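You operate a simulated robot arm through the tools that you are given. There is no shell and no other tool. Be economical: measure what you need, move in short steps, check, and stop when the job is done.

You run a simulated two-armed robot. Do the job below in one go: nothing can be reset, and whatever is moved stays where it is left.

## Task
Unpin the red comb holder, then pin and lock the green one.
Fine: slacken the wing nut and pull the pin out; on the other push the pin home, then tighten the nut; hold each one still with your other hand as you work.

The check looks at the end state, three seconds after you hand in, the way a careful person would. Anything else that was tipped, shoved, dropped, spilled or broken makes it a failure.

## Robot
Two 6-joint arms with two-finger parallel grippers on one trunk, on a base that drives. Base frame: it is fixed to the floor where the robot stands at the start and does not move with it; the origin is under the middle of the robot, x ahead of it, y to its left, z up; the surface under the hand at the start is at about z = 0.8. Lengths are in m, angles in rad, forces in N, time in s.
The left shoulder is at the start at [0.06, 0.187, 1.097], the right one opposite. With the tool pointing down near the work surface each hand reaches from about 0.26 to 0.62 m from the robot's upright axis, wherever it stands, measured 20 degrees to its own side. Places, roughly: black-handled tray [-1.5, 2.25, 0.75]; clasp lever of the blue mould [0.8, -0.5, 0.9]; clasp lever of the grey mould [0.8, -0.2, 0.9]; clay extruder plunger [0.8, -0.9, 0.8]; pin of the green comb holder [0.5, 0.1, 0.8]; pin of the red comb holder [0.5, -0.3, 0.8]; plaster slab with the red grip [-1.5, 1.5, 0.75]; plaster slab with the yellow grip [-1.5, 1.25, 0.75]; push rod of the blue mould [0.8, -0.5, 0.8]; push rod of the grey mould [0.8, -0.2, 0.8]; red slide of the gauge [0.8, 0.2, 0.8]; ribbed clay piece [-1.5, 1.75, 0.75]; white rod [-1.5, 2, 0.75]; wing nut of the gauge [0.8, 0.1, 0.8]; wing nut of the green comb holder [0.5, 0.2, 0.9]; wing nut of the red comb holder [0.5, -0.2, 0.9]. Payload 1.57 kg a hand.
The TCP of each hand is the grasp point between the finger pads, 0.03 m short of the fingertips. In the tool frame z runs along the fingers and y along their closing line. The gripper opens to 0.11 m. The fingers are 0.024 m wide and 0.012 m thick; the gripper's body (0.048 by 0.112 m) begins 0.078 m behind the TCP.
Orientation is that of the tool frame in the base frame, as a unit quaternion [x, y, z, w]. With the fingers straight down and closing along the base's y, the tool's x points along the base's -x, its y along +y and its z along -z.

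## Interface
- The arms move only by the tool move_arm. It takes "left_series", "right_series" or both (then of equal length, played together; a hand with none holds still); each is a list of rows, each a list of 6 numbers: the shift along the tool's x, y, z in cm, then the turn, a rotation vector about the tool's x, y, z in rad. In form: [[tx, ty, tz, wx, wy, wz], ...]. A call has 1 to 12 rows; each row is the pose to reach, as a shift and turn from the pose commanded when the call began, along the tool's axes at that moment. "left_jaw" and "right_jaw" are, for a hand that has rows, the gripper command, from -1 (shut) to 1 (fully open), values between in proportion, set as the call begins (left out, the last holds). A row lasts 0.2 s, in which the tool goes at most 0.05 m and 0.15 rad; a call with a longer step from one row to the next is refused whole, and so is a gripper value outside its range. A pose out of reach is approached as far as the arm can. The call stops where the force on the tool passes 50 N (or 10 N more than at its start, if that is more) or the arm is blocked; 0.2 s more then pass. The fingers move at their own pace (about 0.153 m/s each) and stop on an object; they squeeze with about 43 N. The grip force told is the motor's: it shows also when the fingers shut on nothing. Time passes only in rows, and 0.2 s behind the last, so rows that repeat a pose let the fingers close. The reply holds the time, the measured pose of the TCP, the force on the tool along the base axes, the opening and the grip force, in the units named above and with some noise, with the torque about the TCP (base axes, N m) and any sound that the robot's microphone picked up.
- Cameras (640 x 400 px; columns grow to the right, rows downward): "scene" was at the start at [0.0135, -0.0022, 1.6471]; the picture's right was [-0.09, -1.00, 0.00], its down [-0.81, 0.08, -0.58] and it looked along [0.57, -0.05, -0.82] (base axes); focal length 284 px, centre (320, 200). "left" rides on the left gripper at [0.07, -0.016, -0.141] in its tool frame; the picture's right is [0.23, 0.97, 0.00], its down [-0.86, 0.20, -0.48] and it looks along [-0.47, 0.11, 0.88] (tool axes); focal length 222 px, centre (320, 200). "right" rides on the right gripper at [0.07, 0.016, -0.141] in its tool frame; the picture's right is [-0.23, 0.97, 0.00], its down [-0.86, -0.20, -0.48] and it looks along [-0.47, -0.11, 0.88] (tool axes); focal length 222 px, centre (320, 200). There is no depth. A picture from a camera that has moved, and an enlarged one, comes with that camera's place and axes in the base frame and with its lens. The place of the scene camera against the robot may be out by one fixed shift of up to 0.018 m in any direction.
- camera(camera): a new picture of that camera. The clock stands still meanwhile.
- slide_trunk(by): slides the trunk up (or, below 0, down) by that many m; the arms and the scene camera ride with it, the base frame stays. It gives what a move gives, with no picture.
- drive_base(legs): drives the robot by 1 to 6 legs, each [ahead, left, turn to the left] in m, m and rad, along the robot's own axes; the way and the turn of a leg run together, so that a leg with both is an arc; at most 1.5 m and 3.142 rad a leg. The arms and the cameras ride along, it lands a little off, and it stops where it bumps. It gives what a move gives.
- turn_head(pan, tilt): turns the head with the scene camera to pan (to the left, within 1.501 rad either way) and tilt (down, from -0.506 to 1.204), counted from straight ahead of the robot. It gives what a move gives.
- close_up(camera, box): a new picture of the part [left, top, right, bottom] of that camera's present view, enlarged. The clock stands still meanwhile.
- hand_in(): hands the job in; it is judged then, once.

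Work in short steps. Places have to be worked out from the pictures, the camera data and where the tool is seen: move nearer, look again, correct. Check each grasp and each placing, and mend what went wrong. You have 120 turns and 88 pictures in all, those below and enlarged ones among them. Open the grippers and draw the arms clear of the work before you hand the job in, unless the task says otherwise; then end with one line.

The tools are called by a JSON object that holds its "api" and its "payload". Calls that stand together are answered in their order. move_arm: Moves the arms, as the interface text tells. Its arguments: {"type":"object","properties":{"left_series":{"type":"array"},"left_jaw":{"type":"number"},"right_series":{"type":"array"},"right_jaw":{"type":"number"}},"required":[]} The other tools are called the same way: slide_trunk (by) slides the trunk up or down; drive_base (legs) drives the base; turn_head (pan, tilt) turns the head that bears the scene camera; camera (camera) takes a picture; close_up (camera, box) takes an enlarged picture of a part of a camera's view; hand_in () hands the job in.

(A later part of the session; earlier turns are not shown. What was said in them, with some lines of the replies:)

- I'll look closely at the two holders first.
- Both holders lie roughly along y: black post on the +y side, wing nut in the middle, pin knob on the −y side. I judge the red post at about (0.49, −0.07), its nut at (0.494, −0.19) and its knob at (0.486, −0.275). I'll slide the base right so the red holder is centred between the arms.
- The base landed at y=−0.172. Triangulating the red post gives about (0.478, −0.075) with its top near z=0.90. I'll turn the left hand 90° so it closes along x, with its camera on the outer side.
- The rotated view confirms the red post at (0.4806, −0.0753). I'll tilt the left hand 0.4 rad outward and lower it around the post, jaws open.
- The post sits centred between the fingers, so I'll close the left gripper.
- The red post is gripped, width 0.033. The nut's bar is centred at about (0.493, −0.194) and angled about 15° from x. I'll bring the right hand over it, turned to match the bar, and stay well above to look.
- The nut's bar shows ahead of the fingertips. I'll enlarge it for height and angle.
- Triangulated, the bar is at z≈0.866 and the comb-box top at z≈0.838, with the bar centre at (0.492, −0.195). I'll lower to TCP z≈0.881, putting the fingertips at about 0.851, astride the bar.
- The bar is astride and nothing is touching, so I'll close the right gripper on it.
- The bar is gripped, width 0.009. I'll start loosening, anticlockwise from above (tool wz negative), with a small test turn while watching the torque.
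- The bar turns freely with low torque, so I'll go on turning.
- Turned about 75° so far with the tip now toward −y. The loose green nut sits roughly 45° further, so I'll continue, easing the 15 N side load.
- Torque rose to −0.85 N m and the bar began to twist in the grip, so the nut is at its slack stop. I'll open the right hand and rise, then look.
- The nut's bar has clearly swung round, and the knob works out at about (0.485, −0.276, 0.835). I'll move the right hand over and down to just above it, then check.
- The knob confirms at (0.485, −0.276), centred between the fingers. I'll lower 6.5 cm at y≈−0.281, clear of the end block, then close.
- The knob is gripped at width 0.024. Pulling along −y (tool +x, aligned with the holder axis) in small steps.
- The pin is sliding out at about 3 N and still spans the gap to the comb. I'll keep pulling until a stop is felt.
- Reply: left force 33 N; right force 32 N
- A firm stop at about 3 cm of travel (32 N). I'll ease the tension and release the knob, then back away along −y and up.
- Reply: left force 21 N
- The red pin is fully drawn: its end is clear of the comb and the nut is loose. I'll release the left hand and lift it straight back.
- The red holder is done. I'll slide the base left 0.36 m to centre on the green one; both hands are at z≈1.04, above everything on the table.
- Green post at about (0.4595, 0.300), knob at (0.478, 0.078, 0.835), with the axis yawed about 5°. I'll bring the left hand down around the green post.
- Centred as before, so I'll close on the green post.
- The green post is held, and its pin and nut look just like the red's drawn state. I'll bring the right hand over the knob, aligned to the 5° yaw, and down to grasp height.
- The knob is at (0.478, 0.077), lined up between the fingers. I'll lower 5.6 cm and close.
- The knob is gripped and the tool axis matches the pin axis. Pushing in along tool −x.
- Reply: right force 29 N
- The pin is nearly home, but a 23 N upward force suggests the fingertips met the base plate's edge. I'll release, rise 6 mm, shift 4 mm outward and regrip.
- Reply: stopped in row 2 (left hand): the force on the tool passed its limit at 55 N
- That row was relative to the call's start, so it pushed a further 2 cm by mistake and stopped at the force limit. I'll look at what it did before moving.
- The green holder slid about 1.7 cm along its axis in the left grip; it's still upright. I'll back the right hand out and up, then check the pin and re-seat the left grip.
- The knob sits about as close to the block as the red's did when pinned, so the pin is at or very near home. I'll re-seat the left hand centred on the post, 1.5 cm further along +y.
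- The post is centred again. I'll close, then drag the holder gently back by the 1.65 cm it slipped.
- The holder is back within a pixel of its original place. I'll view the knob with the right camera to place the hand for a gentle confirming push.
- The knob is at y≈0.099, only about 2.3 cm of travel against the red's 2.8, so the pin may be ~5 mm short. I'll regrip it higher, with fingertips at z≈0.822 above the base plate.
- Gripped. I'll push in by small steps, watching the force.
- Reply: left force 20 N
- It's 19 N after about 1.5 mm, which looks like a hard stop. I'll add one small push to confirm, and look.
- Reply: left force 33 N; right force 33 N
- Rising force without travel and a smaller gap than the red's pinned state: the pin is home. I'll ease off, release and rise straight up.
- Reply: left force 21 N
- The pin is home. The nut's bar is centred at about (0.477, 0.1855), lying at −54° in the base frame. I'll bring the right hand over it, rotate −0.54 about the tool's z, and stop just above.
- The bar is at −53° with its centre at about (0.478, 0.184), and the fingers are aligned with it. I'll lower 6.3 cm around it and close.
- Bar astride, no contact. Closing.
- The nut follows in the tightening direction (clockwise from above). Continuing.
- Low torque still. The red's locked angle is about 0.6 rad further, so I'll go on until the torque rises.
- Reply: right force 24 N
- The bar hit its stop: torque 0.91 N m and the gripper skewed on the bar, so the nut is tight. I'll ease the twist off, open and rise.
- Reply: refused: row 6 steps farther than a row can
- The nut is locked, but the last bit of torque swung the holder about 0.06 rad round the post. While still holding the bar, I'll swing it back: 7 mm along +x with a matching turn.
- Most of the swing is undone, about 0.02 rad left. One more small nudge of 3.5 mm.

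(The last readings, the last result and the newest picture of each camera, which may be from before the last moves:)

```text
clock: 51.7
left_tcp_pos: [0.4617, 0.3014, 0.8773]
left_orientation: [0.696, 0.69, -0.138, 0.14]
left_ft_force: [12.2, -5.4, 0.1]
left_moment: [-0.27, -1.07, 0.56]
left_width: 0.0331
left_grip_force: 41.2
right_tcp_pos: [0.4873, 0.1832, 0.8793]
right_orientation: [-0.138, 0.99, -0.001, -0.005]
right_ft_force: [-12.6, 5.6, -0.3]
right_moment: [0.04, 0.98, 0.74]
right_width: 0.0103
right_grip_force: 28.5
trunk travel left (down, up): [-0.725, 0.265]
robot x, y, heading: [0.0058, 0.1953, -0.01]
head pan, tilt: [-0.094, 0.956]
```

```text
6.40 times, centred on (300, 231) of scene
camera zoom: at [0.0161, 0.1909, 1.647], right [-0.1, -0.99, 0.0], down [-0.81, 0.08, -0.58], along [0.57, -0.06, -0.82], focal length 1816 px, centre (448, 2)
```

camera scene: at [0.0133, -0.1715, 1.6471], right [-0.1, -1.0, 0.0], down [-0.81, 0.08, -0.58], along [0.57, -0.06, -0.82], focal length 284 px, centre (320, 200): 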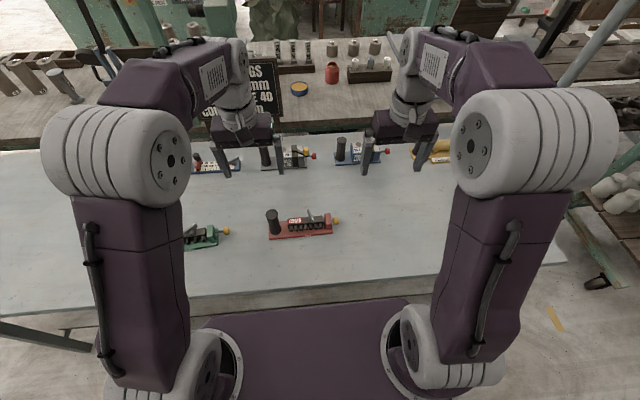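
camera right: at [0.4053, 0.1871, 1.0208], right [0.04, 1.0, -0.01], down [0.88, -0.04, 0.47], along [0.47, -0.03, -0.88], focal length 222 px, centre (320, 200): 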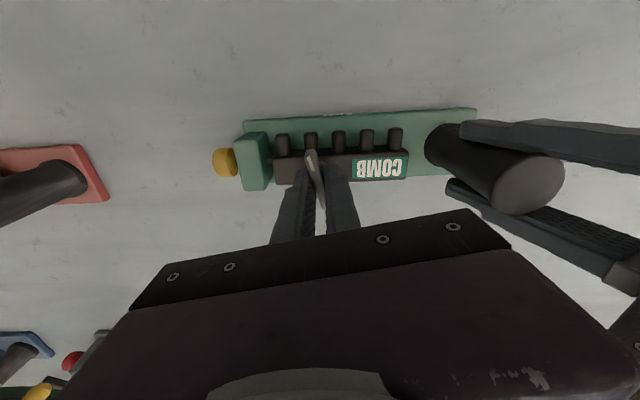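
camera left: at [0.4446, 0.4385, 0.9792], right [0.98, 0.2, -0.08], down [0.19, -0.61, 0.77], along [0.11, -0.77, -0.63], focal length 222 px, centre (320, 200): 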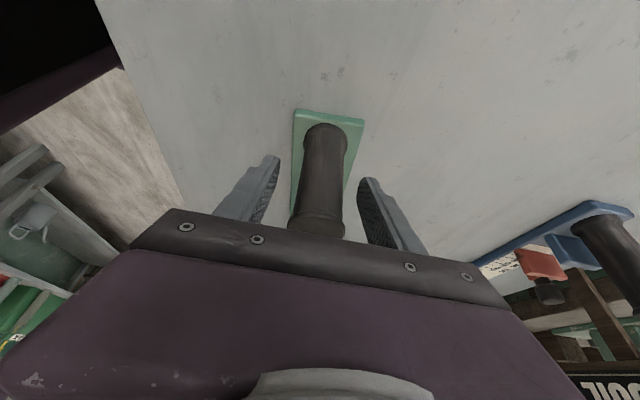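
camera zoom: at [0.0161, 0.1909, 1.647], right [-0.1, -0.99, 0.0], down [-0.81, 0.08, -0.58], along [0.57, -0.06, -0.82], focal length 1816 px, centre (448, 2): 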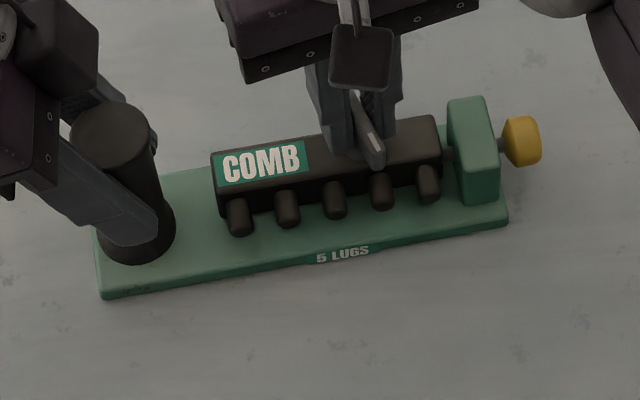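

Slightly past (about 0.015 rad). I'll ease back 2 mm, then open and rise.

{"api": "move_arm", "payload": {"right_series": [[0.25, 0.0, 0, 0, 0, 0.01], [0.25, 0.0, 0, 0, 0, 0.01]]}}

{"api": "move_arm", "payload": {"right_series": [[0, 0, 0, 0, 0, 0], [0, 0, 0, 0, 0, 0], [0, 0, -3, 0, 0, 0], [0, 0, -7, 0, 0, 0], [0, 0, -11, 0, 0, 0], [1, -2, -14, 0, 0, 0], [2, -5, -16, 0, 0, 0]], "right_jaw": 0.1}}

{"api": "close_up", "payload": {"camera": "scene", "box": [250, 200, 350, 262]}}

{"api": "close_up", "payload": {"camera": "right", "box": [240, 80, 480, 230]}}

```text
clock: 52.3
left_tcp_pos: [0.4609, 0.302, 0.8766]
left_orientation: [0.696, 0.69, -0.139, 0.14]
left_ft_force: [9.1, -9.7, 6.4]
left_moment: [-0.83, 0.59, 0.01]
left_width: 0.0332
left_grip_force: 41.0
right_tcp_pos: [0.4853, 0.1817, 0.8797]
right_orientation: [-0.133, 0.991, 0.0, -0.003]
right_ft_force: [-10.3, 9.6, -5.5]
right_moment: [0.05, -0.76, 0.74]
right_width: 0.0099
right_grip_force: 28.4
trunk travel left (down, up): [-0.725, 0.265]
robot x, y, heading: [0.0045, 0.1939, -0.013]
head pan, tilt: [-0.094, 0.956]
```

```text
clock: 53.9
left_tcp_pos: [0.4633, 0.3011, 0.8776]
left_orientation: [0.696, 0.691, -0.138, 0.139]
left_ft_force: [-0.1, 0.8, 0.2]
left_moment: [0.4, 0.01, 0.01]
left_width: 0.0332
left_grip_force: 41.0
right_tcp_pos: [0.4782, 0.1293, 1.04]
right_orientation: [-0.133, 0.991, -0.002, -0.004]
right_ft_force: [0.4, -0.3, -0.3]
right_moment: [0.04, -0.02, 0.0]
right_width: 0.0602
right_grip_force: 0.0
trunk travel left (down, up): [-0.725, 0.265]
robot x, y, heading: [0.0009, 0.1944, -0.006]
head pan, tilt: [-0.094, 0.956]
```

```text
6.40 times, centred on (300, 231) of scene
camera zoom: at [0.0155, 0.1895, 1.647], right [-0.1, -0.99, 0.0], down [-0.81, 0.08, -0.58], along [0.57, -0.06, -0.82], focal length 1816 px, centre (448, 2)
```

zoom: 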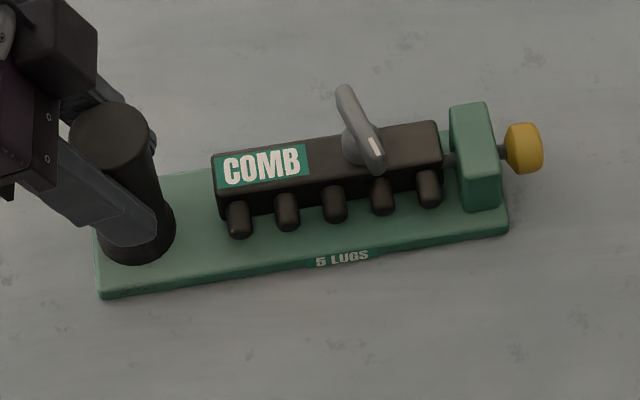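

```text
2.67 times, centred on (360, 155) of right
camera zoom: at [0.4063, 0.1278, 1.1822], right [-0.04, 1.0, 0.0], down [0.88, 0.03, 0.47], along [0.47, 0.01, -0.88], focal length 592 px, centre (213, 320)
```

zoom: 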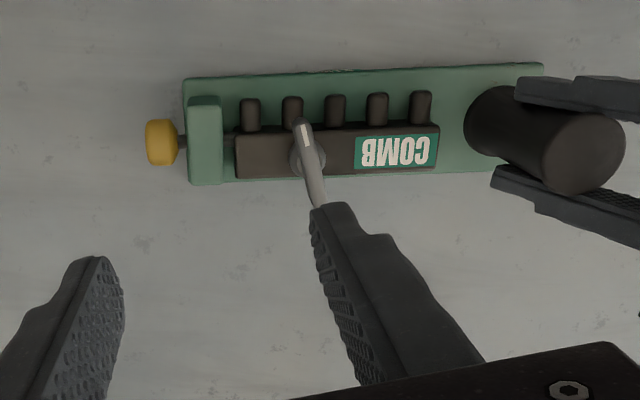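

The green holder is back in place, pin home, and the bar's angle to the holder (−76.5°) matches the red's originally locked one (−76.1°). I'll release the left hand and withdraw it.

{"api": "move_arm", "payload": {"left_series": [[0, 0, 0, 0, 0, 0], [0, 0, 0, 0, 0, 0], [0, 0, -3, 0, 0, 0], [0, 0, -7, 0, 0, 0], [0, 0, -11, 0, 0, 0], [0, 0, -15, 0, 0, 0], [0, 0, -19, 0, 0, 0]], "left_jaw": 1, "right_series": [[0, 0, -2, 0, 0, 0], [0.5, -2, -4, 0, 0, 0], [1, -5, -6, 0, 0, 0], [1.5, -8, -8, 0, 0, 0], [2, -11, -8, 0, 0, 0], [2, -13, -8, 0, 0, 0], [2, -14, -8, 0, 0, 0]], "right_jaw": 1}}

{"api": "camera", "payload": {"camera": "scene"}}

{"api": "close_up", "payload": {"camera": "scene", "box": [250, 180, 450, 300]}}

```text
clock: 55.5
left_tcp_pos: [0.4619, 0.372, 1.0522]
left_orientation: [0.696, 0.69, -0.138, 0.14]
left_ft_force: [-0.8, 0.9, 0.4]
left_moment: [0.03, 0.0, 0.02]
left_width: 0.1101
left_grip_force: 0.1
right_tcp_pos: [0.497, -0.014, 1.1188]
right_orientation: [-0.133, 0.991, -0.001, -0.004]
right_ft_force: [-0.7, -0.3, 0.3]
right_moment: [0.01, -0.07, 0.05]
right_width: 0.1103
right_grip_force: 0.0
trunk travel left (down, up): [-0.725, 0.265]
robot x, y, heading: [0.0045, 0.196, -0.006]
head pan, tilt: [-0.094, 0.956]
```

```text
26 pictures are left
camera scene: at [0.0144, 0.191, 1.6471], right [-0.1, -0.99, 0.0], down [-0.81, 0.08, -0.58], along [0.57, -0.06, -0.82], focal length 284 px, centre (320, 200)
```

scene: 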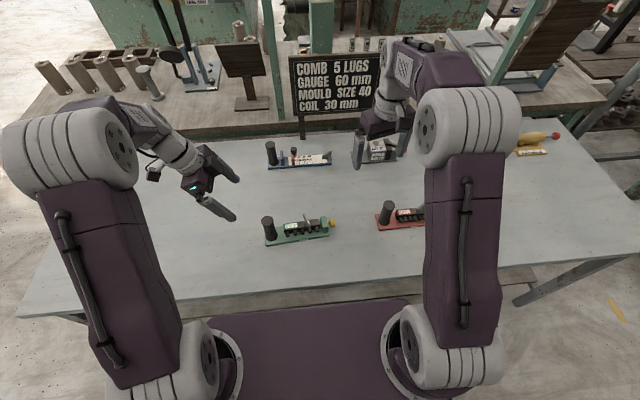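

```text
3.20 times, centred on (350, 240) of scene
camera zoom: at [0.0144, 0.191, 1.6471], right [-0.1, -0.99, 0.0], down [-0.81, 0.08, -0.58], along [0.57, -0.06, -0.82], focal length 908 px, centre (224, 72)
```

zoom: 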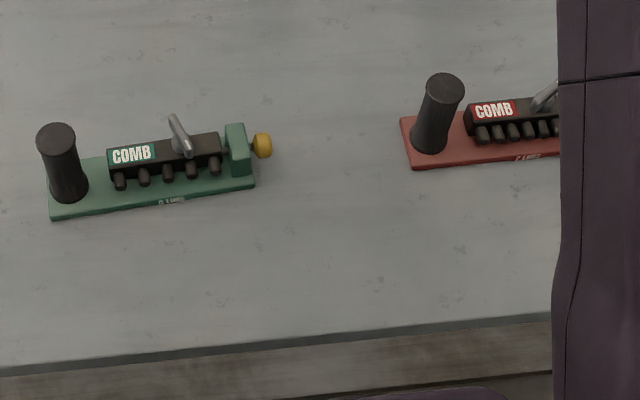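

Both hands are open and clear. Green is pinned and locked, red is slack and unpinned, and everything else stands undisturbed, so I'm handing in.

{"api": "hand_in", "payload": {}}

```text
The job is handed in.
```

The red comb holder's nut is slack and its pin is pulled out to its stop; the green holder's pin is home and its nut is tight. The green one slipped about 1.7 cm and turned slightly while I worked, and I moved it back to its starting place; nothing else was disturbed.
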